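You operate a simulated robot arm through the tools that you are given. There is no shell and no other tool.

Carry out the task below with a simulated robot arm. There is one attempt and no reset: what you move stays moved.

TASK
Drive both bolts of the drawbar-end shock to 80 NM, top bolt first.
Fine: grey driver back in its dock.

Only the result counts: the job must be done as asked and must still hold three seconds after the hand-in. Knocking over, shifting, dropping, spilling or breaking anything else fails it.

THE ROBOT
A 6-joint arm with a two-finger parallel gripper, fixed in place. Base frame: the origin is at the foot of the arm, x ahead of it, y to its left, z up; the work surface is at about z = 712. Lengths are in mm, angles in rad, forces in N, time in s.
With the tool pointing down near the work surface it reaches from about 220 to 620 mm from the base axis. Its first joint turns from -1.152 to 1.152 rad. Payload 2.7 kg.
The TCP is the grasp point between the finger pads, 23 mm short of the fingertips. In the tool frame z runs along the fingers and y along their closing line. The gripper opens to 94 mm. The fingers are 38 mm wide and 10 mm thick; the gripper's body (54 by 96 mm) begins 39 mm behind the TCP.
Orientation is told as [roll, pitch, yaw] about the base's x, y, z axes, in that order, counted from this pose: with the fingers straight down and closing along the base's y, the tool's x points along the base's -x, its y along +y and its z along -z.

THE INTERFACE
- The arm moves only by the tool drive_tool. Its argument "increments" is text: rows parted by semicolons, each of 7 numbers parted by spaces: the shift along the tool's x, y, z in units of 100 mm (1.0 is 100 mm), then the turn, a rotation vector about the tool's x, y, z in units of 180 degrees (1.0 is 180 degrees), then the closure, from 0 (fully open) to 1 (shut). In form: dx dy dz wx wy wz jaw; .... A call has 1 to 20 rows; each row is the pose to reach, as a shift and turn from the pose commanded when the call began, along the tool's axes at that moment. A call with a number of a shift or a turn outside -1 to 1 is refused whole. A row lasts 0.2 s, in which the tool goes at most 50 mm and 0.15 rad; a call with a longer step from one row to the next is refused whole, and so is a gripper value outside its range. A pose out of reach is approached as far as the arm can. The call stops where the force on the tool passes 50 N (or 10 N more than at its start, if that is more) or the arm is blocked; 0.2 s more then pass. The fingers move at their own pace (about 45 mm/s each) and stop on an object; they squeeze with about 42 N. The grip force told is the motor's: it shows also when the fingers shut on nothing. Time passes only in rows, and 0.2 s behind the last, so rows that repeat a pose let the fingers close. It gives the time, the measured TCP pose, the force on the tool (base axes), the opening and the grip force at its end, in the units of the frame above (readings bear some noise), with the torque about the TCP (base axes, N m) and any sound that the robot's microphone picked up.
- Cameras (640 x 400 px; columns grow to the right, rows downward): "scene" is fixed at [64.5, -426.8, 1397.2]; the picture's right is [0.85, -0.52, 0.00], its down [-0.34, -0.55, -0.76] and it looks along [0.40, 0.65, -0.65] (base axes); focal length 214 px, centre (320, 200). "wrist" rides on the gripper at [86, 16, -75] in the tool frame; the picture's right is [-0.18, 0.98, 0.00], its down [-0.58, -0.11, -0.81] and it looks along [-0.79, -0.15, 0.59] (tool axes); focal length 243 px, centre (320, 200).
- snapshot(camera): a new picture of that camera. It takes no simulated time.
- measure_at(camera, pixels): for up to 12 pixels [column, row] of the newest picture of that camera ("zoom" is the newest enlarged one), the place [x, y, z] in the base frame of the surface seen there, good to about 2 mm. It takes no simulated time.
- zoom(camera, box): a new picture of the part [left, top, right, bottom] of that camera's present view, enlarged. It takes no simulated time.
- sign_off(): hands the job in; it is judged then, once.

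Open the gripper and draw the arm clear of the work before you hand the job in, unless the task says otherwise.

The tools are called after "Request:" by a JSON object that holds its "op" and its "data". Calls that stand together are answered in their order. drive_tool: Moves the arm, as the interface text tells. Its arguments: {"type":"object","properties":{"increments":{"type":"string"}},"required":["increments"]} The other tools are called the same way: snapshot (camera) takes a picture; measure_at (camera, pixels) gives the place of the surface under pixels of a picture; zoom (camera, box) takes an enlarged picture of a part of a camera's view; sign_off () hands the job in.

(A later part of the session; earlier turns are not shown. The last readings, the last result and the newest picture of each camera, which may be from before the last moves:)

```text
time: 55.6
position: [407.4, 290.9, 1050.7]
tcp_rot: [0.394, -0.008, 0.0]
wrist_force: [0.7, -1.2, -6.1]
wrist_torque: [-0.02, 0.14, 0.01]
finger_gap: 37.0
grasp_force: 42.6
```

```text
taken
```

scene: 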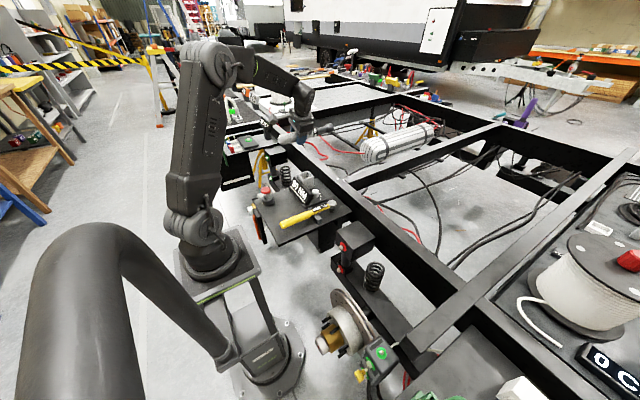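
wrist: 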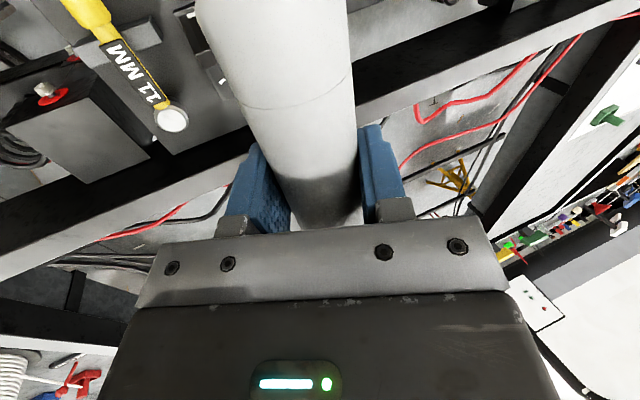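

The driver now points along +x (rot ≈[0.394,-0.008,0]). Moving towards the shock's side at constant height.

Request:
{"op": "drive_tool", "data": {"increments": "0.3 -0.22 -0.09 0 0 0 0.85;0.6 -0.44 -0.18 0 0 0 0.85;0.85 -0.65 -0.27 0 0 0 0.85;1.0 -0.868 -0.361 0 0.0025 0 0.85"}}

Request:
{"op": "drive_tool", "data": {"increments": "0.2 -0.28 -0.12 0 0 0 0.85;0.4 -0.58 -0.24 0 0 0 0.85;0.67 -0.868 -0.361 0 0 0 0.85"}}

Request:
{"op": "drive_tool", "data": {"increments": "0 -0.28 -0.12 0 0 0 0.85;0 -0.58 -0.24 0 0 0 0.85;0 -0.868 -0.361 0 0 0 0.85"}}

Request:
{"op": "snapshot", "data": {"camera": "scene"}}

```text
time: 56.6
position: [306.6, 193.7, 1049.3]
tcp_rot: [0.394, -0.001, 0.002]
wrist_force: [0.9, -0.1, -6.8]
wrist_torque: [-0.04, 0.17, -0.01]
finger_gap: 37.1
grasp_force: 42.7
```

```text
time: 57.4
position: [243.3, 100.2, 1048.2]
tcp_rot: [0.394, 0.001, 0.004]
wrist_force: [-0.8, -0.3, -5.8]
wrist_torque: [-0.03, 0.1, 0.02]
finger_gap: 37.0
grasp_force: 41.9
```

```text
time: 58.2
position: [241.8, 9.7, 1046.6]
tcp_rot: [0.394, 0.002, 0.002]
wrist_force: [-0.4, 0.3, -5.9]
wrist_torque: [-0.01, 0.14, 0.01]
finger_gap: 37.0
grasp_force: 41.5
```

```text
taken
```

scene: 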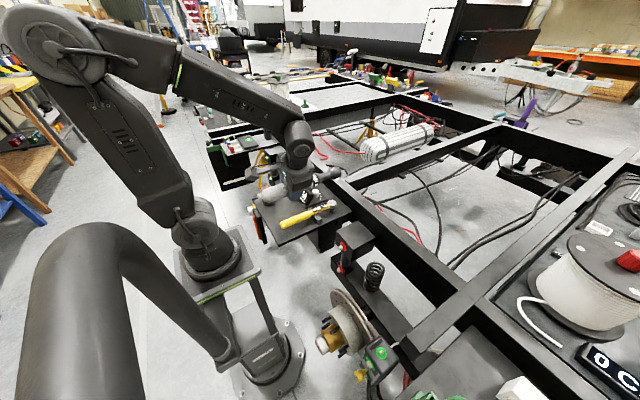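

Holding (242,9.7,1047) with the driver pointing +x. Descending in steps of ~105 mm.

Request:
{"op": "drive_tool", "data": {"increments": "0 -0.13 0.32 0 0 0 0.85;0 -0.27 0.65 0 0 0 0.85;0 -0.403 0.969 0 0 0 0.85"}}

Request:
{"op": "drive_tool", "data": {"increments": "0 -0.13 0.32 0 0 0 0.85;0 -0.27 0.65 0 0 0 0.85;0 -0.403 0.969 0 0 0 0.85"}}

Request:
{"op": "snapshot", "data": {"camera": "scene"}}

```text
time: 59.0
position: [242.4, 9.1, 942.6]
tcp_rot: [0.395, 0.001, 0.002]
wrist_force: [-0.1, -0.2, -7.1]
wrist_torque: [-0.03, 0.15, 0.0]
finger_gap: 37.2
grasp_force: 41.5
```

```text
time: 59.8
position: [239.8, 8.1, 839.2]
tcp_rot: [0.392, 0.004, 0.001]
wrist_force: [0.4, 0.2, -6.5]
wrist_torque: [-0.02, 0.09, 0.01]
finger_gap: 36.6
grasp_force: 41.9
```

```text
taken
```

scene: 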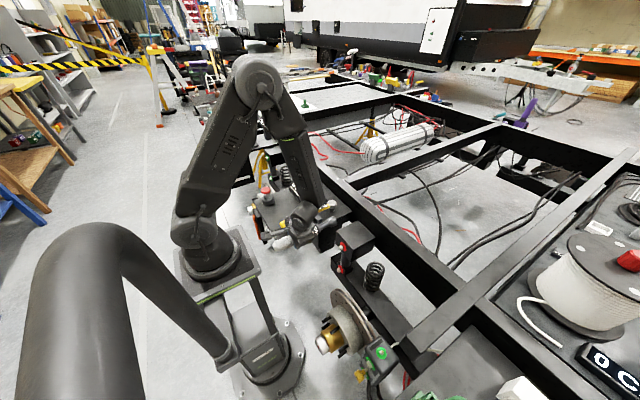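

Continuing down towards bolt height.

Request:
{"op": "drive_tool", "data": {"increments": "0 -0.13 0.32 0 0 0 0.85;0 -0.27 0.65 0 0 0 0.85;0 -0.403 0.969 0 0 0 0.85"}}

Request:
{"op": "snapshot", "data": {"camera": "scene"}}

Request:
{"op": "zoom", "data": {"camera": "scene", "box": [250, 180, 390, 290]}}

Request:
{"op": "snapshot", "data": {"camera": "wrist"}}

```text
time: 60.6
position: [237.3, 6.9, 736.4]
tcp_rot: [0.396, 0.003, 0.001]
wrist_force: [0.6, 0.0, -5.5]
wrist_torque: [-0.01, 0.15, -0.04]
finger_gap: 37.0
grasp_force: 41.9
```

```text
taken
```

scene: 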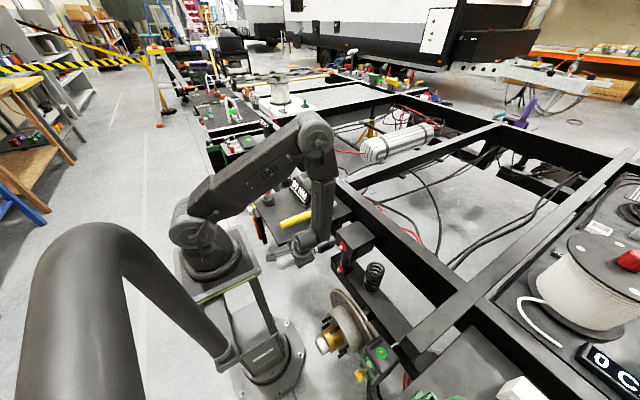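

```text
3.64 times, centred on (320, 235) of scene
```

zoom: 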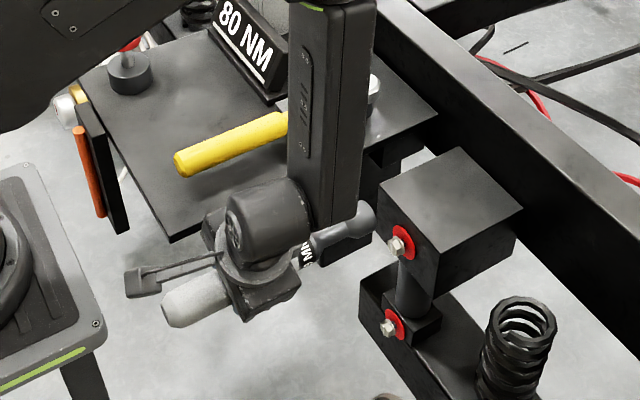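

```text
taken
```

wrist: 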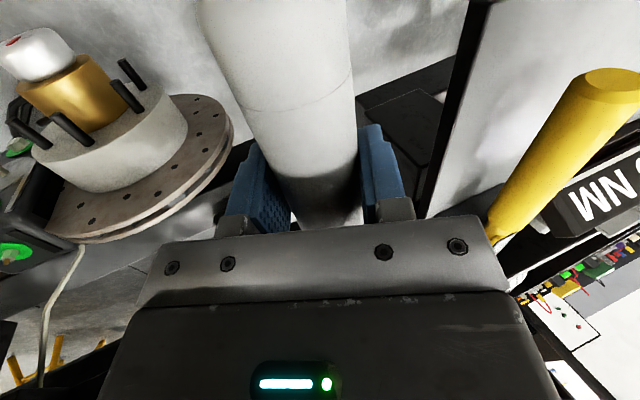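

The driver's socket is at zoom (365,215), heading towards the top bolt at (398,246). Measuring the socket tip, collar and bolt precisely.

Request:
{"op": "zoom", "data": {"camera": "scene", "box": [325, 225, 365, 285]}}

Request:
{"op": "measure_at", "data": {"camera": "zoom", "pixels": [[190, 130], [280, 60], [260, 40], [310, 130], [300, 180], [280, 200], [330, 150], [290, 170], [300, 150], [285, 270], [270, 290], [310, 330]]}}

```text
6.67 times, centred on (345, 255) of scene
```

zoom: 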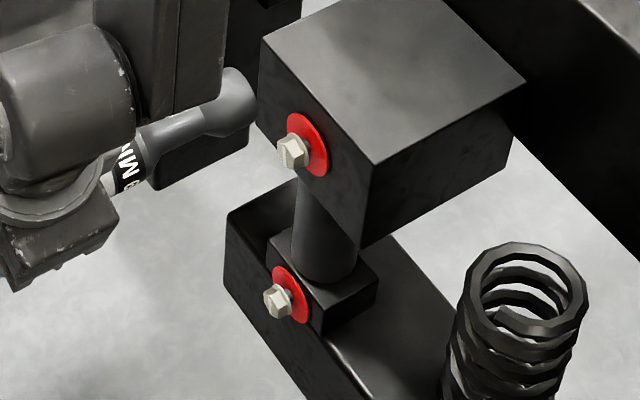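

```text
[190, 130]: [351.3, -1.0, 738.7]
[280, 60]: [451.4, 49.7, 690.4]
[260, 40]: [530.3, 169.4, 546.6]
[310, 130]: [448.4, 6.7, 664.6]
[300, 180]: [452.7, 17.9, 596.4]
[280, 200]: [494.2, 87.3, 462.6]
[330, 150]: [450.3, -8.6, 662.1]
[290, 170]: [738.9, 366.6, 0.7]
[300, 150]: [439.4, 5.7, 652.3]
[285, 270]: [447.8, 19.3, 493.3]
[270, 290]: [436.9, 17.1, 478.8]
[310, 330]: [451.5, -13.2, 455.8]
```

Measuring the socket surface points to verify the driver axis, plus the bolt head faces.

Request:
{"op": "measure_at", "data": {"camera": "zoom", "pixels": [[230, 72], [240, 80], [235, 95], [240, 110], [235, 125], [250, 85], [253, 110], [225, 100], [175, 125], [175, 140], [165, 115], [150, 140]]}}

Request:
{"op": "measure_at", "data": {"camera": "zoom", "pixels": [[287, 155], [293, 160], [298, 163], [290, 145], [283, 150], [304, 152], [300, 140], [293, 170], [270, 302], [277, 308], [283, 310], [272, 292]]}}

Request:
{"op": "zoom", "data": {"camera": "scene", "box": [338, 240, 350, 252]}}

```text
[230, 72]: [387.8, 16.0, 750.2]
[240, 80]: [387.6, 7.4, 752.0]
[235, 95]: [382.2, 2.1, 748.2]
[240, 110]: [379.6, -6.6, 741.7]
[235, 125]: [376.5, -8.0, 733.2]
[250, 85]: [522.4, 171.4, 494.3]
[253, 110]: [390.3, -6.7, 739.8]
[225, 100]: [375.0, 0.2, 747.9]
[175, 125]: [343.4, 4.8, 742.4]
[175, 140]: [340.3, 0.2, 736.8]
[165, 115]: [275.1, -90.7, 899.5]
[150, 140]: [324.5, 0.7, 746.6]
```

```text
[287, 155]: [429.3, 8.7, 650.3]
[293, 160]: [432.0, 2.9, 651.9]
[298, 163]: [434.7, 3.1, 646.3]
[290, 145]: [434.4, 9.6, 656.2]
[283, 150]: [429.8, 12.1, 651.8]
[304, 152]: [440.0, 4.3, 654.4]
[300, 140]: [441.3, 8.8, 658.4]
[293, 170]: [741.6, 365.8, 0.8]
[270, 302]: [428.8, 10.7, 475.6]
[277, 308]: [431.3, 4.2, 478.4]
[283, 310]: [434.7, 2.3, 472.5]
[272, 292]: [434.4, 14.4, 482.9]
```

```text
16.00 times, centred on (344, 246) of scene
```

zoom: 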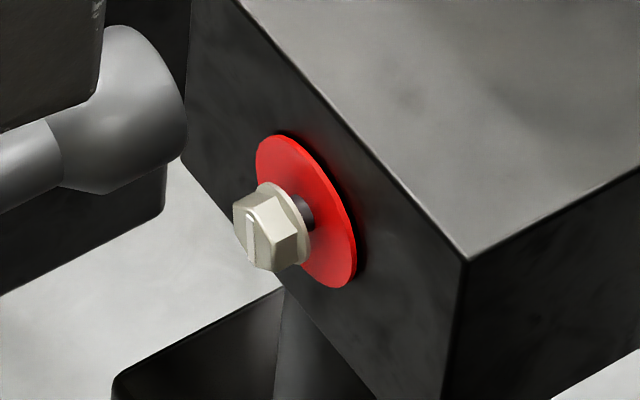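

The head's front face (with a white mark) is at zoom (247,235). Measuring points on it and the washer outline to get the top bolt axis.

Request:
{"op": "measure_at", "data": {"camera": "zoom", "pixels": [[247, 235], [237, 220], [237, 245], [255, 262], [262, 240], [252, 212], [250, 240], [275, 207], [285, 240], [270, 268], [298, 265]]}}

Request:
{"op": "measure_at", "data": {"camera": "zoom", "pixels": [[262, 160], [275, 137], [300, 145], [330, 180], [350, 225], [354, 265], [345, 285], [325, 280], [305, 262], [320, 200]]}}

```text
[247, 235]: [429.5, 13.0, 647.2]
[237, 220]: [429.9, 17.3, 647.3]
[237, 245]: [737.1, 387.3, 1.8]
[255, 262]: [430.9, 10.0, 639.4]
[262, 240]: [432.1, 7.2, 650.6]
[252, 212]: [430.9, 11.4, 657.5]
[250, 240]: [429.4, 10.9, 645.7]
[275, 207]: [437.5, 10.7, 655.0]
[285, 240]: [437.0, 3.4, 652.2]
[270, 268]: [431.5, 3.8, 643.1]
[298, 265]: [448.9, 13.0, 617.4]
```

```text
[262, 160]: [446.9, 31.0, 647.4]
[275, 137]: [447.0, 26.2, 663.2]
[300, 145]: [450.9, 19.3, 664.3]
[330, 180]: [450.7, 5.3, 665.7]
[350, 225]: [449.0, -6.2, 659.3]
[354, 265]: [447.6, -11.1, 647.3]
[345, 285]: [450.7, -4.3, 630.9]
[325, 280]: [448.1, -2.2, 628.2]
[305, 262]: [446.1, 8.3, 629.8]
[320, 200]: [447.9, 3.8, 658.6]
```

Top bolt axis ≈ (y 10.0, z 647.5), head front at x≈429.5; the driver axis matches TCP within 1 mm. Lowering to that axis with the tip still ~40 mm clear.

Request:
{"op": "drive_tool", "data": {"increments": "0 -0.1 0.28 0 0 0 0.85;0 -0.2 0.56 0 0 0 0.85;0 -0.315 0.826 0 0 0 0.85;0 -0.315 0.826 0 0 0 0.85"}}

Request:
{"op": "zoom", "data": {"camera": "scene", "box": [315, 225, 365, 275]}}

```text
time: 61.6
position: [239.8, 12.0, 646.1]
tcp_rot: [0.396, 0.001, 0.001]
wrist_force: [0.3, -0.4, -6.6]
wrist_torque: [0.0, 0.14, 0.01]
finger_gap: 37.0
grasp_force: 42.4
```

```text
8.00 times, centred on (340, 250) of scene
```

zoom: 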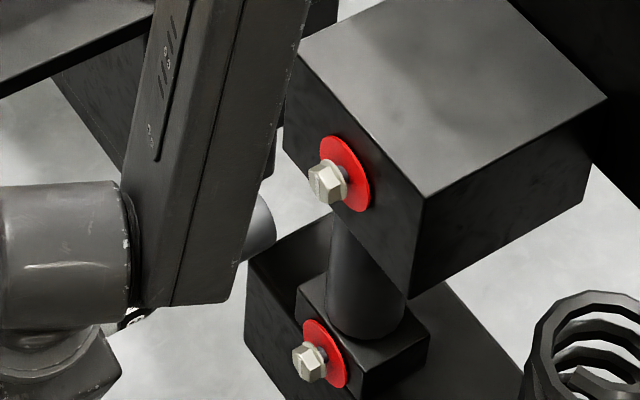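

The tip is visible at (262,225). Measuring it to check alignment and re-reading the pose with a still row.

Request:
{"op": "measure_at", "data": {"camera": "zoom", "pixels": [[262, 205], [265, 215], [268, 225], [262, 235], [258, 245], [270, 235], [250, 250]]}}

Request:
{"op": "drive_tool", "data": {"increments": "0 0 0 0 0 0 0.85"}}

Request:
{"op": "snapshot", "data": {"camera": "wrist"}}

```text
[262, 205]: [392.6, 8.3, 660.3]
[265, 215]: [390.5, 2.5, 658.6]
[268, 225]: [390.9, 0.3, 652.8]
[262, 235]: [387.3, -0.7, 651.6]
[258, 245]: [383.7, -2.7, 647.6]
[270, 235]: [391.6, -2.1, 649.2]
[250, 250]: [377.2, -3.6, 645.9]
```

```text
time: 62.0
position: [239.4, 12.0, 646.9]
tcp_rot: [0.394, 0.001, 0.002]
wrist_force: [0.7, -0.1, -5.7]
wrist_torque: [-0.03, 0.18, -0.01]
finger_gap: 37.1
grasp_force: 42.6
```

```text
taken
```

wrist: 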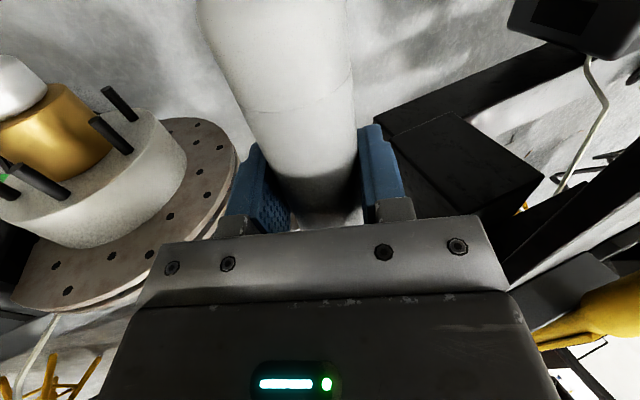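

The axis is about 1.7 mm left and 1 mm low. Correcting, then advancing 33 mm to just before the head.

Request:
{"op": "drive_tool", "data": {"increments": "0 -0.012 -0.016 0 0 0 0.85;-0.15 -0.012 -0.016 0 0 0 0.85;-0.3 -0.012 -0.016 0 0 0 0.85;-0.33 -0.012 -0.016 0 0 0 0.85;-0.33 -0.012 -0.016 0 0 0 0.85"}}

Request:
{"op": "zoom", "data": {"camera": "scene", "box": [325, 230, 365, 270]}}

```text
time: 63.2
position: [271.7, 10.4, 648.5]
tcp_rot: [0.395, 0.001, 0.002]
wrist_force: [-0.1, -0.3, -5.9]
wrist_torque: [-0.01, 0.12, -0.01]
finger_gap: 36.9
grasp_force: 42.4
```

```text
10.00 times, centred on (345, 250) of scene
```

zoom: 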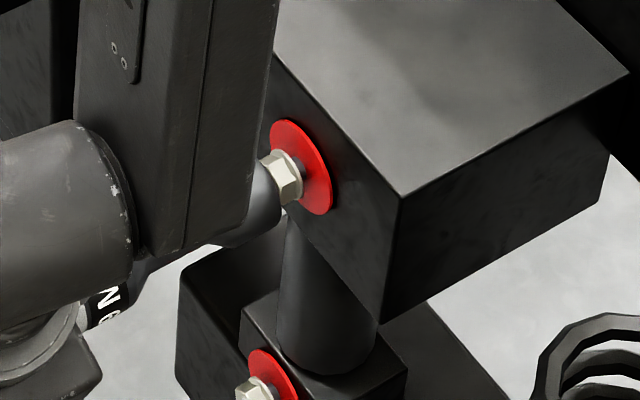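

The socket rim is right at the head. Measuring the rim and head once more before pushing on.

Request:
{"op": "measure_at", "data": {"camera": "zoom", "pixels": [[262, 165], [268, 195], [275, 215], [265, 230], [255, 235], [240, 235], [280, 205], [285, 175], [285, 195], [275, 185]]}}

Request:
{"op": "zoom", "data": {"camera": "scene", "box": [338, 240, 352, 254]}}

```text
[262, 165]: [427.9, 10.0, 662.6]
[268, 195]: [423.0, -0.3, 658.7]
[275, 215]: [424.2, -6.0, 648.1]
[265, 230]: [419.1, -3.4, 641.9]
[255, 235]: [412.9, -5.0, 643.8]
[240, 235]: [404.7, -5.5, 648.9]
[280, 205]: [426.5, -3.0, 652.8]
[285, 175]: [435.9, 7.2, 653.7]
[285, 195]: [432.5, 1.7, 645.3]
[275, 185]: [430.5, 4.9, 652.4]
```

```text
16.00 times, centred on (345, 247) of scene
```

zoom: 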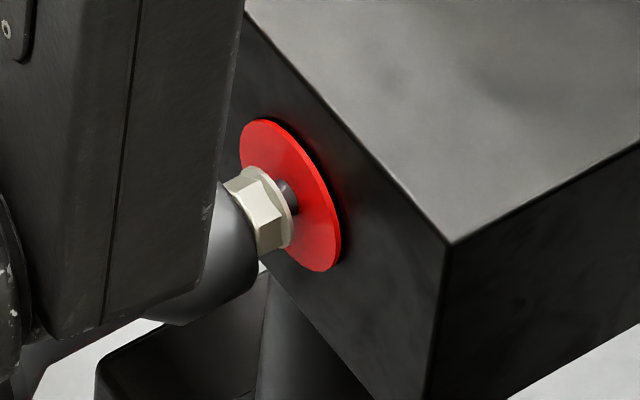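

Rim centre ≈(9.6,647), lined up with the bolt. Pressing forward slowly in 3 mm steps.

Request:
{"op": "drive_tool", "data": {"increments": "-0.03 0 0 0 0 0 0.85;-0.06 0 0 0 0 0 0.85;-0.09 0 0 0 0 0 0.85;-0.12 0 0 0 0 0 0.85;-0.12 0 0 0 0 0 0.85"}}

Request:
{"op": "zoom", "data": {"camera": "scene", "box": [325, 230, 365, 270]}}

```text
time: 64.4
position: [283.4, 10.0, 649.4]
tcp_rot: [0.392, 0.003, 0.003]
wrist_force: [1.0, 0.3, -7.0]
wrist_torque: [-0.02, 0.16, 0.01]
finger_gap: 36.8
grasp_force: 41.9
```

```text
10.00 times, centred on (345, 250) of scene
```

zoom: 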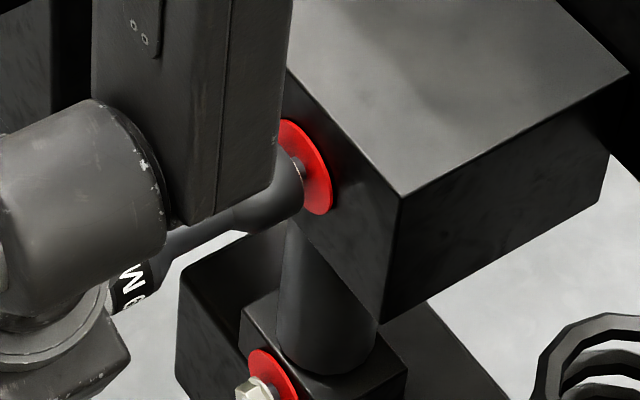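

The socket now covers the head without force. Pushing a little further until there is contact.

Request:
{"op": "drive_tool", "data": {"increments": "-0.02 0 0.005 0 0 0 0.85;-0.04 0 0.008 0 0 0 0.85;-0.06 0 0.008 0 0 0 0.85;-0.08 0 0.008 0 0 0 0.85;-0.08 0 0.008 0 0 0 0.85"}}

Request:
{"op": "zoom", "data": {"camera": "scene", "box": [325, 230, 365, 270]}}

```text
time: 65.6
position: [292.1, 12.4, 647.1]
tcp_rot: [0.394, 0.003, 0.002]
wrist_force: [-7.5, -2.3, -6.6]
wrist_torque: [0.01, 0.14, -0.28]
finger_gap: 36.7
grasp_force: 41.9
```

```text
10.00 times, centred on (345, 250) of scene
```

zoom: 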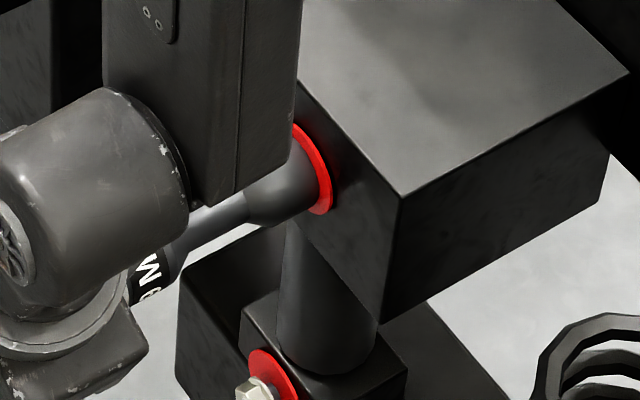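

Light contact (−7.5 N) at the washer. Pressing a bit more and dwelling to see whether the driver reacts.

Request:
{"op": "drive_tool", "data": {"increments": "-0.01 -0.015 0 0 0 0 0.85;-0.02 -0.02 0 0 0 0 0.85;-0.03 -0.02 0 0 0 0 0.85;-0.03 -0.02 0 0 0 0 0.85;-0.03 -0.02 0 0 0 0 0.85;-0.03 -0.02 0 0 0 0 0.85"}}

Request:
{"op": "zoom", "data": {"camera": "scene", "box": [325, 230, 365, 270]}}

```text
time: 67.0
position: [292.2, 8.6, 645.6]
tcp_rot: [0.396, 0.006, 0.004]
wrist_force: [-25.0, -4.3, -4.3]
wrist_torque: [0.03, -0.19, -0.59]
finger_gap: 36.9
grasp_force: 41.7
```

```text
10.00 times, centred on (345, 250) of scene
```

zoom: 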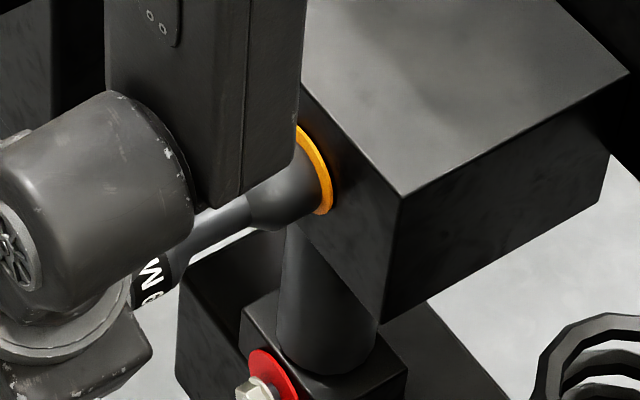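

The washer ring turned amber, so driving is in progress with the press force. Holding pressure and waiting.

Request:
{"op": "drive_tool", "data": {"increments": "0 0 0 0 0 0 0.85;0 0 0 0 0 0 0.85;0 0 0 0 0 0 0.85;0 0 0 0 0 0 0.85;0 0 0 0 0 0 0.85"}}

Request:
{"op": "zoom", "data": {"camera": "scene", "box": [325, 230, 365, 270]}}

Request:
{"op": "zoom", "data": {"camera": "scene", "box": [260, 160, 360, 240]}}

```text
time: 68.2
position: [293.1, 9.8, 645.7]
tcp_rot: [0.393, 0.007, 0.002]
wrist_force: [-23.3, -3.1, -4.6]
wrist_torque: [0.03, -0.06, -0.33]
finger_gap: 36.6
grasp_force: 41.9
```

```text
10.00 times, centred on (345, 250) of scene
```

zoom: 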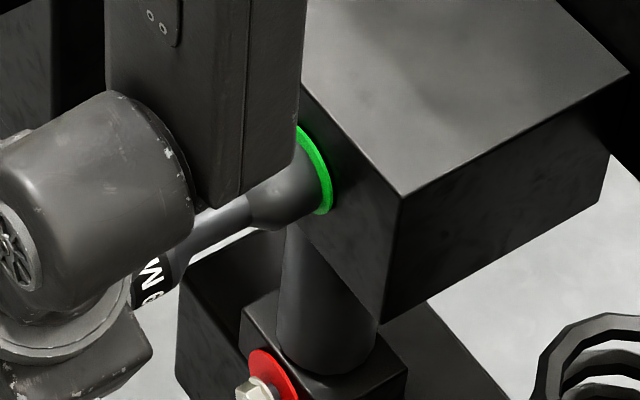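

```text
5.00 times, centred on (310, 200) of scene
```

zoom: 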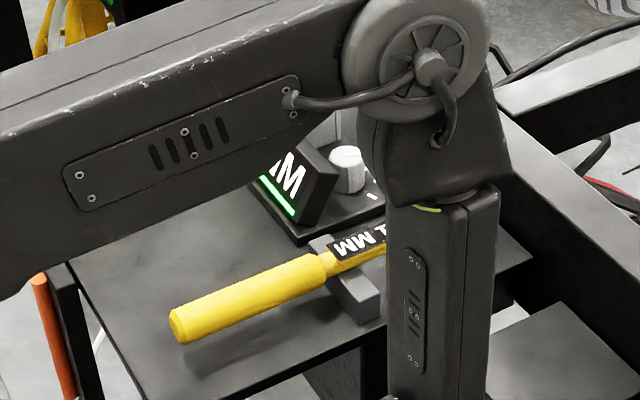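

The ring went green and the display's bar is green: the top bolt is at torque. Backing straight off along -x.

Request:
{"op": "drive_tool", "data": {"increments": "0.05 0 0 0 0 0 0.85;0.15 0 0 0 0 0 0.85;0.3 0 0 0 0 0 0.85;0.5 0 0 0 0 0 0.85;0.6 0 0 0 0 0 0.85;0.6 0 0 0 0 0 0.85"}}

Request:
{"op": "zoom", "data": {"camera": "scene", "box": [320, 225, 370, 285]}}

Request:
{"op": "zoom", "data": {"camera": "scene", "box": [335, 258, 351, 274]}}

Request:
{"op": "measure_at", "data": {"camera": "zoom", "pixels": [[200, 100], [240, 150], [300, 200], [250, 250], [280, 300], [320, 200]]}}

```text
time: 69.6
position: [235.8, 8.6, 644.5]
tcp_rot: [0.393, 0.001, 0.003]
wrist_force: [0.3, -0.2, -6.4]
wrist_torque: [0.0, 0.13, -0.01]
finger_gap: 36.9
grasp_force: 41.8
```

```text
6.67 times, centred on (345, 255) of scene
```

zoom: 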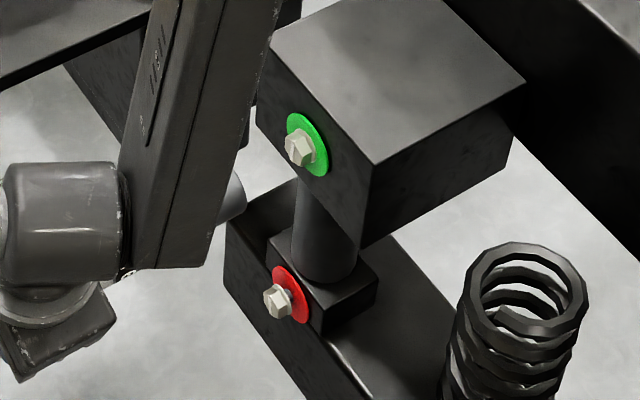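

```text
16.00 times, centred on (343, 266) of scene
```

zoom: 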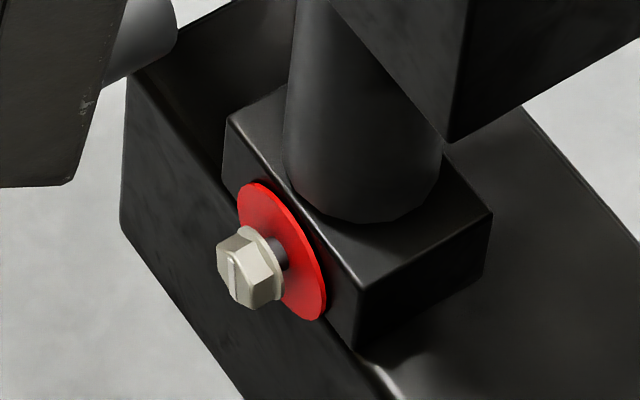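

```text
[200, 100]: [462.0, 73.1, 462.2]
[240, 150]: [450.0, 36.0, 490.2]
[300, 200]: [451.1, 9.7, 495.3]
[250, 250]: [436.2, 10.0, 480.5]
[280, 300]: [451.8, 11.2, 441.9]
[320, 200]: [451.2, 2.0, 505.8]
```

The top ring stays green with the driver removed. Measuring the lower washer's outline and head.

Request:
{"op": "measure_at", "data": {"camera": "zoom", "pixels": [[241, 208], [250, 186], [262, 185], [300, 225], [320, 265], [324, 300], [315, 317], [295, 310], [285, 300], [300, 250]]}}

Request:
{"op": "measure_at", "data": {"camera": "zoom", "pixels": [[232, 275], [222, 258], [232, 295], [245, 290], [240, 305], [245, 240], [260, 270], [240, 260]]}}

```text
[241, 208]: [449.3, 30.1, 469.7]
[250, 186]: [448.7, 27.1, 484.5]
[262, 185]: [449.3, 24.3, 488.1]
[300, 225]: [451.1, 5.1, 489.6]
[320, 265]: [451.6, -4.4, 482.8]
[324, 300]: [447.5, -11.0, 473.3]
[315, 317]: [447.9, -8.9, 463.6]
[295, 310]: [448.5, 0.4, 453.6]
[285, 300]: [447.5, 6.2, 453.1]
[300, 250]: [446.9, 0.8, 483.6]
```

```text
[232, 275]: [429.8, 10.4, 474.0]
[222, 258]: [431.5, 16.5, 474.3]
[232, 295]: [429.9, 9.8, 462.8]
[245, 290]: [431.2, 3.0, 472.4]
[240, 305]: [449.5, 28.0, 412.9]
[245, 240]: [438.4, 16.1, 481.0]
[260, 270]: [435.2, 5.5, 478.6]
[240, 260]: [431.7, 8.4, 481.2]
```

Lower bolt axis ≈ (y 10, z 472), head front x≈430. Checking the brake disc's closest extents before descending.

Request:
{"op": "snapshot", "data": {"camera": "scene"}}

Request:
{"op": "measure_at", "data": {"camera": "scene", "pixels": [[334, 292], [337, 300], [345, 290], [360, 310], [333, 310], [325, 320], [331, 325], [322, 343], [345, 320], [372, 335]]}}

```text
taken
```

scene: 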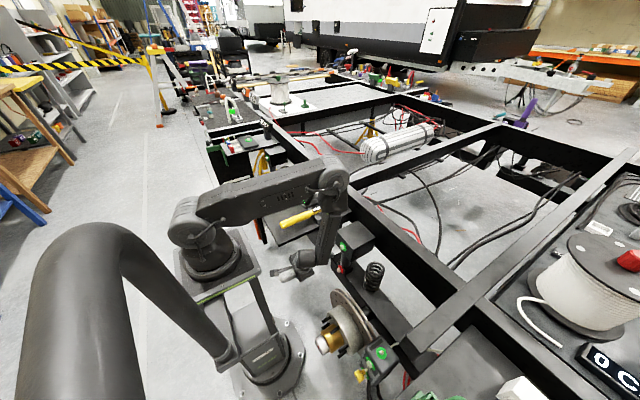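

```text
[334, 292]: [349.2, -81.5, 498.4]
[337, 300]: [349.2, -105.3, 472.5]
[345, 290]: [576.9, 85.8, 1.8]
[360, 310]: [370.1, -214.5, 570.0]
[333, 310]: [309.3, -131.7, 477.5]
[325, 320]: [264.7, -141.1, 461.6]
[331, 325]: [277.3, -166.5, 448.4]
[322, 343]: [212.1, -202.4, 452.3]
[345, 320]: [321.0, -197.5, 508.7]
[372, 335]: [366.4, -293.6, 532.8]
```

The disc is at x≥349, y≤-80, leaving enough room. Descending 100 mm, then 72 mm to the lower bolt axis.

Request:
{"op": "drive_tool", "data": {"increments": "0 -0.128 0.308 0 0 0 0.85;0 -0.256 0.616 0 0 0 0.85;0 -0.383 0.924 0 0 0 0.85"}}

Request:
{"op": "drive_tool", "data": {"increments": "-0.01 -0.13 0.3 0 0 0 0.85;-0.02 -0.265 0.675 0 0 0 0.85;-0.02 -0.265 0.675 0 0 0 0.85;-0.02 -0.265 0.675 0 0 0 0.85"}}

Request:
{"op": "zoom", "data": {"camera": "scene", "box": [280, 225, 370, 315]}}

Request:
{"op": "zoom", "data": {"camera": "scene", "box": [320, 250, 350, 280]}}

```text
time: 70.4
position: [234.5, 9.4, 545.7]
tcp_rot: [0.395, 0.001, 0.002]
wrist_force: [-0.5, -1.0, -4.9]
wrist_torque: [-0.01, 0.15, -0.02]
finger_gap: 36.7
grasp_force: 42.0
```

```text
time: 71.4
position: [234.9, 9.1, 473.8]
tcp_rot: [0.395, 0.001, 0.003]
wrist_force: [-0.4, 0.6, -5.5]
wrist_torque: [-0.03, 0.08, 0.0]
finger_gap: 36.9
grasp_force: 41.7
```

```text
4.44 times, centred on (325, 270) of scene
```

zoom: 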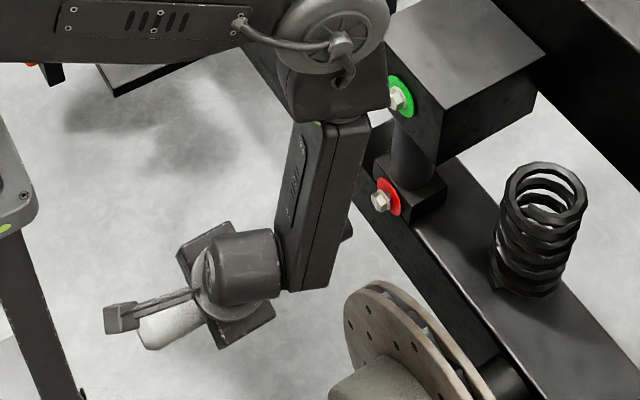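

```text
13.33 times, centred on (335, 265) of scene
```

zoom: 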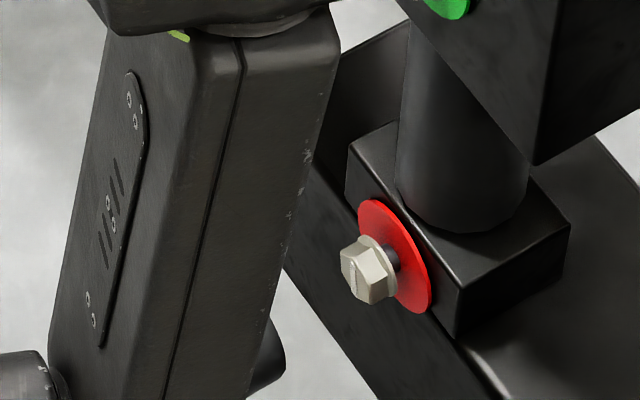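

The elbow is well above the bracket. Measuring the visible socket tip at (270,355) for alignment.

Request:
{"op": "measure_at", "data": {"camera": "zoom", "pixels": [[272, 325], [278, 340], [282, 360], [275, 375], [265, 385], [255, 392], [268, 350]]}}

Request:
{"op": "measure_at", "data": {"camera": "scene", "pixels": [[364, 245], [362, 250], [355, 285], [345, 295]]}}

```text
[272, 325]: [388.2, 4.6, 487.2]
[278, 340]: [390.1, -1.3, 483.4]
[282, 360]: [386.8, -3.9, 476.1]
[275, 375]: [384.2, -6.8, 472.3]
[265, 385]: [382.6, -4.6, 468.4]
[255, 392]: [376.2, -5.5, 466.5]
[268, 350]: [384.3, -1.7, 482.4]
```

```text
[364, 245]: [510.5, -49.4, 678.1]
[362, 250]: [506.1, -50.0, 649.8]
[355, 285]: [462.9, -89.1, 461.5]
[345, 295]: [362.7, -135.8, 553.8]
```

Tip centre ≈(9.3,472.5), within 1 mm of the bolt axis. Advancing 38 mm to just short of the head.

Request:
{"op": "drive_tool", "data": {"increments": "-0.15 0.003 0.005 0 0 0 0.85;-0.28 0.003 0.005 0 0 0 0.85;-0.36 0.003 0.005 0 0 0 0.85;-0.38 0.003 0.005 0 0 0 0.85;-0.38 0.003 0.005 0 0 0 0.85"}}

Request:
{"op": "zoom", "data": {"camera": "scene", "box": [325, 250, 355, 280]}}

```text
time: 72.6
position: [275.0, 10.8, 474.1]
tcp_rot: [0.395, 0.002, 0.002]
wrist_force: [-0.2, 0.1, -6.1]
wrist_torque: [-0.03, 0.16, -0.02]
finger_gap: 36.8
grasp_force: 41.4
```

```text
13.33 times, centred on (340, 265) of scene
```

zoom: 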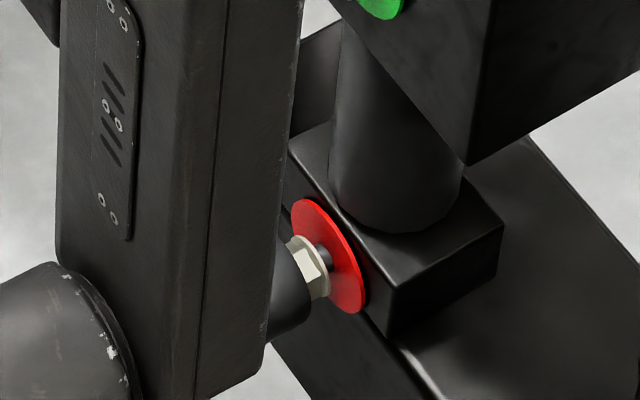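

The head is at the socket's mouth with no force. Quick check of the rim, then pushing on slowly.

Request:
{"op": "measure_at", "data": {"camera": "zoom", "pixels": [[285, 255], [295, 280], [302, 300], [300, 315], [290, 330], [275, 338]]}}

Request:
{"op": "drive_tool", "data": {"increments": "-0.03 -0.005 0.008 0 0 0 0.85;-0.06 -0.007 0.01 0 0 0 0.85;-0.09 -0.007 0.01 0 0 0 0.85;-0.12 -0.007 0.01 0 0 0 0.85;-0.14 -0.007 0.01 0 0 0 0.85;-0.14 -0.007 0.01 0 0 0 0.85"}}

Request:
{"op": "zoom", "data": {"camera": "scene", "box": [325, 250, 355, 280]}}

```text
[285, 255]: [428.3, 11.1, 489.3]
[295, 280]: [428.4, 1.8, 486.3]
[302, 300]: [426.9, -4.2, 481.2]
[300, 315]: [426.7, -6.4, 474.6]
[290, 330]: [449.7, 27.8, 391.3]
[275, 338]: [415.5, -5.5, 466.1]
```

```text
time: 74.0
position: [287.7, 10.4, 473.7]
tcp_rot: [0.393, 0.001, 0.001]
wrist_force: [0.1, -0.1, -6.2]
wrist_torque: [0.01, 0.14, 0.01]
finger_gap: 36.7
grasp_force: 41.9
```

```text
13.33 times, centred on (340, 265) of scene
```

zoom: 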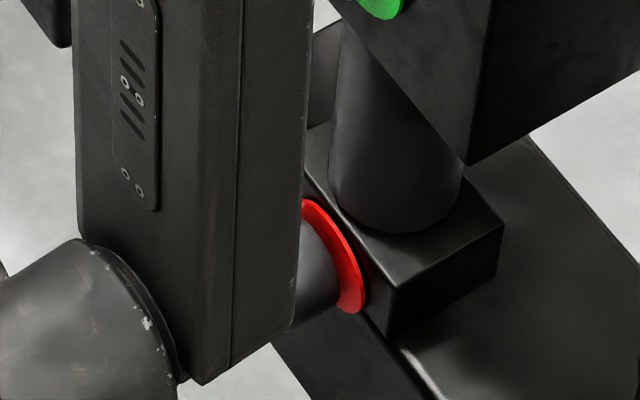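

The socket covers the head with no force. Pressing another ~7 mm to load the socket against the bolt.

Request:
{"op": "drive_tool", "data": {"increments": "-0.02 0 0 0 0 0 0.85;-0.04 0 0 0 0 0 0.85;-0.055 0 0 0 0 0 0.85;-0.065 0 0 0 0 0 0.85;-0.065 0 0 0 0 0 0.85"}}

Request:
{"op": "zoom", "data": {"camera": "scene", "box": [325, 250, 355, 280]}}

```text
time: 75.2
position: [292.6, 11.5, 471.7]
tcp_rot: [0.395, 0.009, 0.002]
wrist_force: [-17.2, -5.1, -5.1]
wrist_torque: [0.08, -0.12, -0.62]
finger_gap: 36.3
grasp_force: 41.8
```

```text
13.33 times, centred on (340, 265) of scene
```

zoom: 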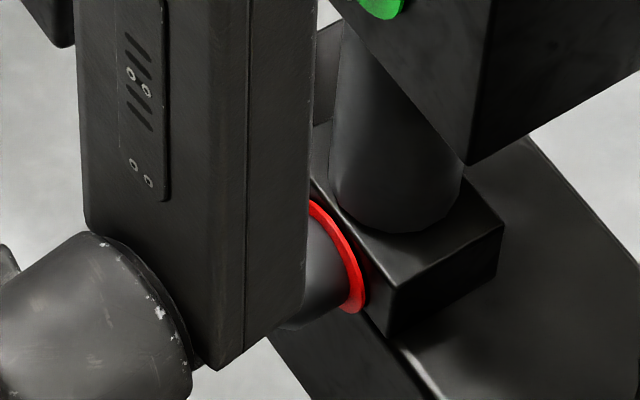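

Contact at −17 N. Adding about 1.2 mm of press as for the top bolt and dwelling.

Request:
{"op": "drive_tool", "data": {"increments": "-0.012 0 0 0 0 0 0.85;-0.012 0 0 0 0 0 0.85;-0.012 0 0 0 0 0 0.85;-0.012 0 0 0 0 0 0.85"}}

Request:
{"op": "zoom", "data": {"camera": "scene", "box": [325, 250, 355, 280]}}

```text
time: 76.2
position: [292.1, 10.9, 470.8]
tcp_rot: [0.396, 0.01, 0.001]
wrist_force: [-21.9, -3.9, -3.9]
wrist_torque: [-0.03, -0.23, -0.56]
finger_gap: 37.0
grasp_force: 41.8
```

```text
13.33 times, centred on (340, 265) of scene
```

zoom: 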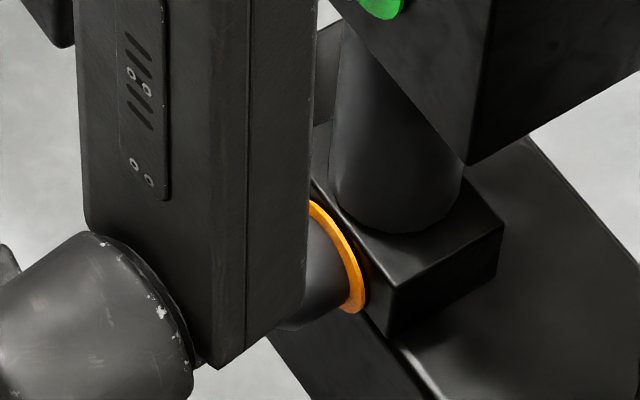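

The ring is amber, so driving is under way. Holding until green.

Request:
{"op": "drive_tool", "data": {"increments": "0 0 0 0 0 0 0.85;0 0 0 0 0 0 0.85;0 0 0 0 0 0 0.85;0 0 0 0 0 0 0.85;0 0 0 0 0 0 0.85"}}

Request:
{"op": "zoom", "data": {"camera": "scene", "box": [325, 250, 355, 280]}}

```text
time: 77.4
position: [293.0, 11.1, 471.8]
tcp_rot: [0.398, 0.009, 0.002]
wrist_force: [-21.6, -2.5, -5.6]
wrist_torque: [0.01, -0.02, -0.31]
finger_gap: 37.0
grasp_force: 42.0
```

```text
13.33 times, centred on (340, 265) of scene
```

zoom: 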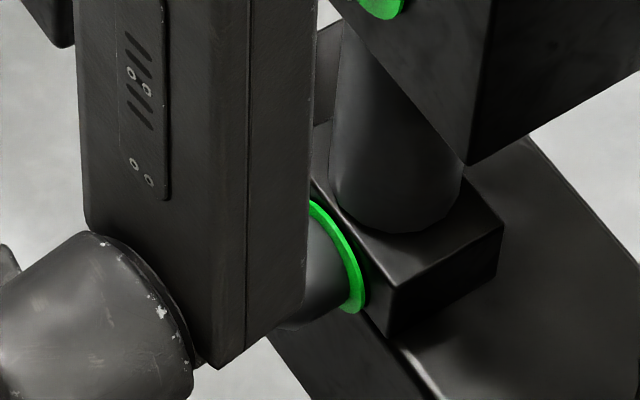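

The lower ring is green too. Backing straight off along -x.

Request:
{"op": "drive_tool", "data": {"increments": "0.05 0 0 0 0 0 0.85;0.15 0 0 0 0 0 0.85;0.3 0 0 0 0 0 0.85;0.5 0 0 0 0 0 0.85;0.58 0 0 0 0 0 0.85;0.58 0 0 0 0 0 0.85"}}

Request:
{"op": "zoom", "data": {"camera": "scene", "box": [310, 225, 370, 285]}}

Request:
{"op": "zoom", "data": {"camera": "scene", "box": [260, 150, 360, 240]}}

```text
time: 78.8
position: [237.6, 9.7, 472.9]
tcp_rot: [0.394, 0.0, 0.003]
wrist_force: [0.0, -0.6, -6.1]
wrist_torque: [0.01, 0.14, -0.02]
finger_gap: 36.9
grasp_force: 42.3
```

```text
6.67 times, centred on (340, 255) of scene
```

zoom: 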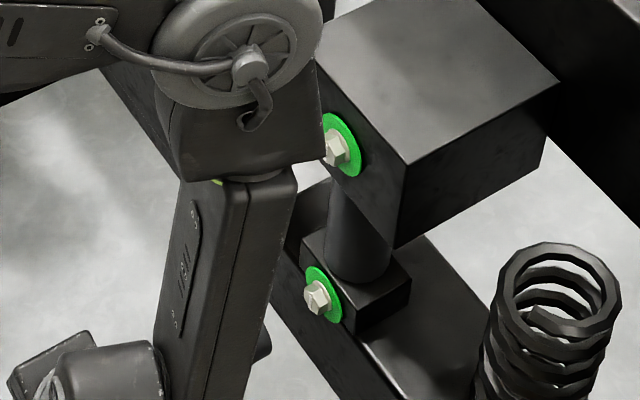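

```text
4.44 times, centred on (310, 195) of scene
```

zoom: 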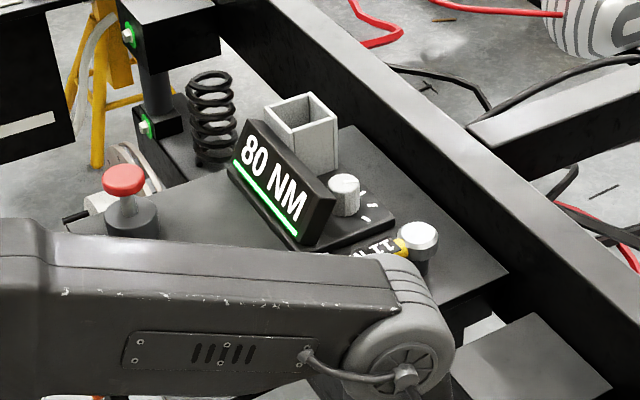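

Both rings are green. Returning the driver: rising straight up in reverse of the way in.

Request:
{"op": "drive_tool", "data": {"increments": "0 0.13 -0.32 0 0 0 0.85;0 0.27 -0.65 0 0 0 0.85;0 0.41 -0.988 0 0 0 0.85"}}

Request:
{"op": "drive_tool", "data": {"increments": "0 0.13 -0.32 0 0 0 0.85;0 0.27 -0.65 0 0 0 0.85;0 0.41 -0.988 0 0 0 0.85"}}

Request:
{"op": "drive_tool", "data": {"increments": "0 0.13 -0.32 0 0 0 0.85;0 0.27 -0.65 0 0 0 0.85;0 0.41 -0.988 0 0 0 0.85"}}

Request:
{"op": "drive_tool", "data": {"increments": "0 0.13 -0.32 0 0 0 0.85;0 0.27 -0.65 0 0 0 0.85;0 0.41 -0.988 0 0 0 0.85"}}

Request:
{"op": "drive_tool", "data": {"increments": "0 0.13 -0.32 0 0 0 0.85;0 0.27 -0.65 0 0 0 0.85;0 0.41 -0.988 0 0 0 0.85"}}

Request:
{"op": "snapshot", "data": {"camera": "scene"}}

```text
time: 79.6
position: [237.5, 11.3, 581.3]
tcp_rot: [0.393, 0.001, 0.002]
wrist_force: [-0.3, 0.5, -6.3]
wrist_torque: [-0.01, 0.14, -0.02]
finger_gap: 36.8
grasp_force: 41.9
```

```text
time: 80.4
position: [237.6, 11.4, 685.7]
tcp_rot: [0.394, 0.001, 0.002]
wrist_force: [0.4, -0.6, -6.3]
wrist_torque: [-0.02, 0.16, -0.01]
finger_gap: 36.6
grasp_force: 42.3
```

```text
time: 81.2
position: [236.5, 15.4, 794.1]
tcp_rot: [0.395, 0.001, 0.001]
wrist_force: [-0.2, 0.0, -5.5]
wrist_torque: [-0.04, 0.15, 0.04]
finger_gap: 36.6
grasp_force: 41.9
```

```text
time: 82.0
position: [240.5, 12.2, 900.3]
tcp_rot: [0.394, 0.002, 0.001]
wrist_force: [-0.2, -0.3, -5.7]
wrist_torque: [-0.01, 0.11, -0.02]
finger_gap: 36.7
grasp_force: 42.1
```

```text
time: 82.8
position: [240.0, 11.9, 1007.1]
tcp_rot: [0.396, 0.004, 0.001]
wrist_force: [-0.2, 0.3, -5.8]
wrist_torque: [-0.01, 0.12, 0.03]
finger_gap: 36.8
grasp_force: 42.3
```

```text
taken
```

scene: 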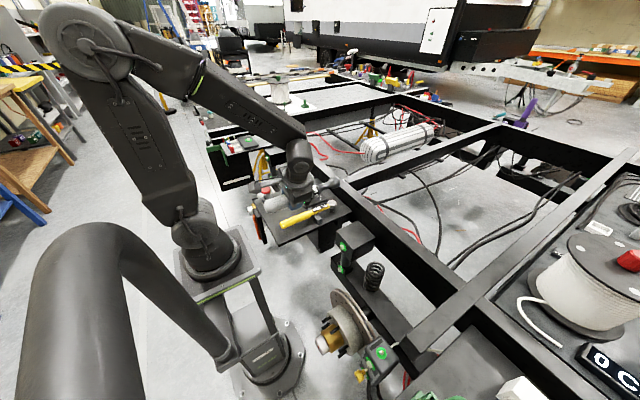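

Moving back over to the rotation point near (407,291,1050).

Request:
{"op": "drive_tool", "data": {"increments": "0 0.3 -0.03 0 0 0 0.85;0 0.6 -0.06 0 0 0 0.85;0 0.903 -0.09 0 0 0 0.85"}}

Request:
{"op": "drive_tool", "data": {"increments": "-0.2 0.3 0.12 0 0 0 0.85;-0.4 0.6 0.25 0 0 0 0.85;-0.67 0.923 0.384 0 0 0 0.85"}}

Request:
{"op": "drive_tool", "data": {"increments": "-0.25 0.23 0.095 0 0 0 0.85;-0.5 0.46 0.19 0 0 0 0.85;-0.75 0.69 0.285 0 0 0 0.85;-1.0 0.914 0.38 0 0 0 0.85"}}

```text
time: 83.6
position: [239.5, 93.3, 1048.0]
tcp_rot: [0.396, 0.003, 0.002]
wrist_force: [0.6, 0.4, -6.5]
wrist_torque: [-0.02, 0.13, 0.01]
finger_gap: 36.8
grasp_force: 42.0
```

```text
time: 84.4
position: [305.7, 188.9, 1050.6]
tcp_rot: [0.395, 0.002, 0.001]
wrist_force: [0.7, 0.5, -6.0]
wrist_torque: [-0.05, 0.16, -0.02]
finger_gap: 36.8
grasp_force: 41.9
```

```text
time: 85.4
position: [409.2, 291.8, 1049.3]
tcp_rot: [0.394, 0.002, 0.002]
wrist_force: [0.4, 0.0, -5.0]
wrist_torque: [-0.02, 0.21, 0.03]
finger_gap: 36.5
grasp_force: 42.0
```

Reversing the rotation so the driver is upright again, first half.

Request:
{"op": "drive_tool", "data": {"increments": "0 0 0 -0.0281 0.0085 0.0341 0.85;0 0 0 -0.0562 0.017 0.0683 0.85;0 0 0 -0.0843 0.0255 0.1024 0.85;0 0 0 -0.1124 0.034 0.1366 0.85;0 0 0 -0.1405 0.0426 0.1707 0.85;0 0 0 -0.1686 0.0511 0.2048 0.85;0 0 0 -0.1967 0.0596 0.239 0.85;0 0 0 -0.2248 0.0681 0.2731 0.85"}}

Request:
{"op": "drive_tool", "data": {"increments": "0 0 0 -0.0281 0.0085 0.0341 0.85;0 0 0 -0.0562 0.017 0.0683 0.85;0 0 0 -0.0843 0.0255 0.1024 0.85;0 0 0 -0.1124 0.034 0.1366 0.85;0 0 0 -0.1405 0.0426 0.1707 0.85;0 0 0 -0.1686 0.0511 0.2048 0.85;0 0 0 -0.1967 0.0596 0.239 0.85;0 0 0 -0.2248 0.0681 0.2731 0.85"}}

Request:
{"op": "snapshot", "data": {"camera": "scene"}}

Request:
{"op": "snapshot", "data": {"camera": "wrist"}}

```text
time: 87.2
position: [407.0, 289.3, 1049.5]
tcp_rot: [0.941, 0.704, -0.553]
wrist_force: [0.1, 0.6, -5.5]
wrist_torque: [0.01, 0.07, -0.01]
finger_gap: 36.4
grasp_force: 41.8
```

```text
time: 89.0
position: [407.0, 289.4, 1050.0]
tcp_rot: [0.261, 1.564, -1.99]
wrist_force: [0.9, -0.7, -6.5]
wrist_torque: [-0.02, 0.02, 0.0]
finger_gap: 36.5
grasp_force: 41.9
```

```text
taken
```

scene: 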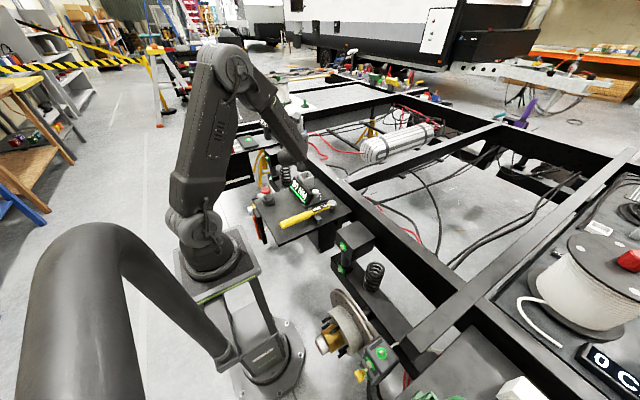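

```text
taken
```

wrist: 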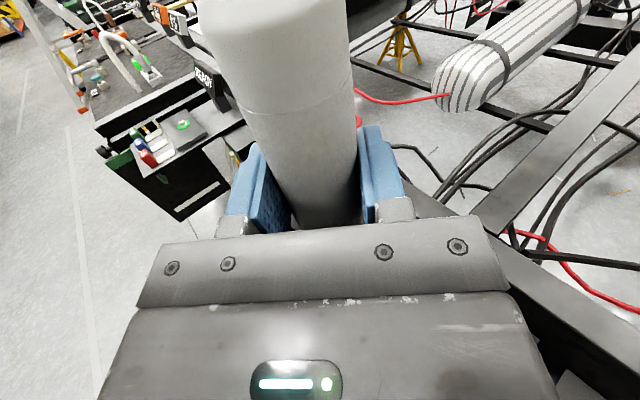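

The driver is upright again (azimuth 51°, level). Moving forward above the dock, staying ~90 mm above its rim.

Request:
{"op": "drive_tool", "data": {"increments": "0 -0.02 0.25 0 0 0 0.85;0 -0.04 0.5 0 0 0 0.85;-0.05 -0.06 0.75 0 0 0 0.85;-0.1 -0.074 1.0 0 0 0 0.85;-0.1 -0.074 1.0 0 0 0 0.85"}}

Request:
{"op": "zoom", "data": {"camera": "scene", "box": [290, 130, 340, 190]}}

Request:
{"op": "snapshot", "data": {"camera": "wrist"}}

```text
time: 90.2
position: [461.0, 369.7, 1039.1]
tcp_rot: [0.355, 1.565, -1.893]
wrist_force: [0.8, -0.7, -6.0]
wrist_torque: [-0.03, 0.02, 0.04]
finger_gap: 36.7
grasp_force: 42.1
```

```text
6.67 times, centred on (315, 160) of scene
```

zoom: 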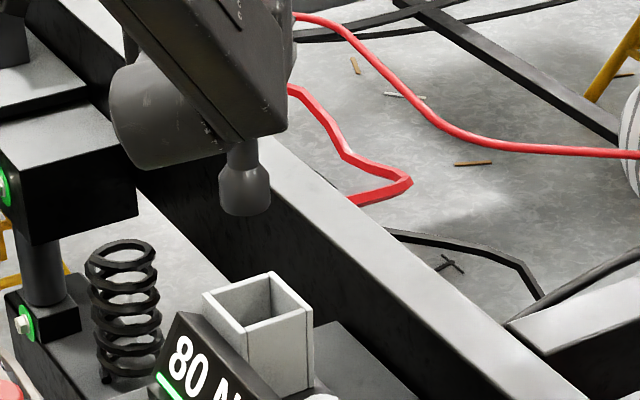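

```text
taken
```

wrist: 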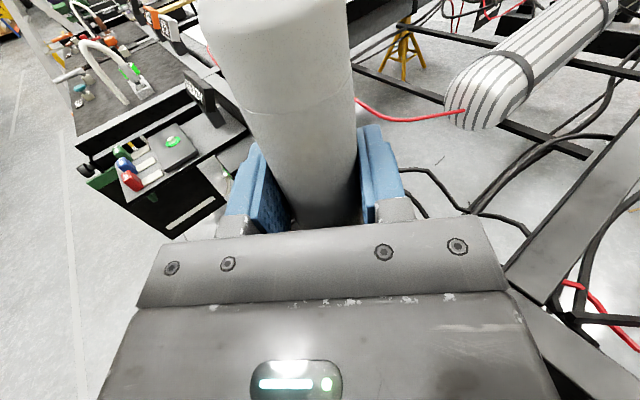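

Measuring the socket's outline and the dock's rim corners in this zoom.

Request:
{"op": "measure_at", "data": {"camera": "zoom", "pixels": [[221, 190], [245, 195], [269, 190], [245, 213], [230, 185], [260, 185], [243, 150], [232, 150], [255, 155]]}}

Request:
{"op": "measure_at", "data": {"camera": "zoom", "pixels": [[206, 294], [270, 275], [311, 309], [247, 332], [240, 288], [290, 292], [225, 312], [280, 322], [245, 300], [285, 300]]}}

```text
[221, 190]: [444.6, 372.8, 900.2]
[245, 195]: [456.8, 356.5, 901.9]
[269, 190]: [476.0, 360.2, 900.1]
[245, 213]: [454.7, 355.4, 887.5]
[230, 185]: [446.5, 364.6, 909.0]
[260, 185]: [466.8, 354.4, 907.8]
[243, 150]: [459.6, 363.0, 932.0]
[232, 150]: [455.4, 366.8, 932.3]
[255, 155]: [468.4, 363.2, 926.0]
```

```text
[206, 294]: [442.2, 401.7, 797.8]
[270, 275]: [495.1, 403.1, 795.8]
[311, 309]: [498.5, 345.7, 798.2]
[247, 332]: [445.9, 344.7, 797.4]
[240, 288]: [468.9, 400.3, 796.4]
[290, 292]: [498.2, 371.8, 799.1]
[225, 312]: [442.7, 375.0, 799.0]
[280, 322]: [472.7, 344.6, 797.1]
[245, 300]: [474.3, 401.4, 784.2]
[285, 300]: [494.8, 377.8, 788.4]
```

The socket axis ≈(461.5,370) sits under the TCP (vertical), and the driver's home axis is (466.5,374.2). Correcting by 7 mm forward and 1.4 mm sideways, then lowering until the tip is ~20 mm above the rim.

Request:
{"op": "drive_tool", "data": {"increments": "0 0.014 0.07 0 0 0 0.85;-0.2 0.014 0.072 0 0 0 0.85;-0.4 0.014 0.074 0 0 0 0.85;-0.6 0.014 0.076 0 0 0 0.85;-0.66 0.014 0.076 0 0 0 0.85;-0.66 0.014 0.076 0 0 0 0.85"}}

Request:
{"op": "zoom", "data": {"camera": "scene", "box": [290, 140, 340, 200]}}

Request:
{"op": "measure_at", "data": {"camera": "zoom", "pixels": [[225, 195], [245, 200], [250, 210], [235, 205], [265, 200], [240, 215], [255, 190], [270, 195]]}}

```text
time: 91.6
position: [469.0, 375.2, 973.1]
tcp_rot: [0.403, 1.564, -1.847]
wrist_force: [0.1, 0.0, -5.3]
wrist_torque: [-0.04, -0.02, 0.0]
finger_gap: 36.6
grasp_force: 41.7
```

```text
6.67 times, centred on (315, 170) of scene
```

zoom: 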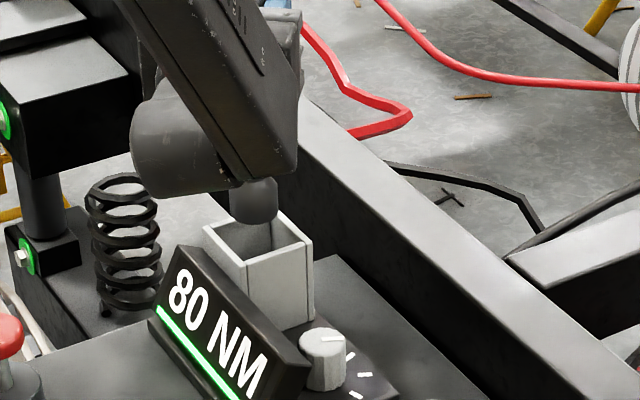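

```text
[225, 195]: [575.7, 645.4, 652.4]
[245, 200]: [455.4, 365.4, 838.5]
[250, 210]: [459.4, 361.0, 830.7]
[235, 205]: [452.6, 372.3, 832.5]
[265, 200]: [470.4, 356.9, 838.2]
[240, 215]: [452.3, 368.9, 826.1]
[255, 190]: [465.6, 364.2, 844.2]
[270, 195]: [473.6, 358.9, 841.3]
```

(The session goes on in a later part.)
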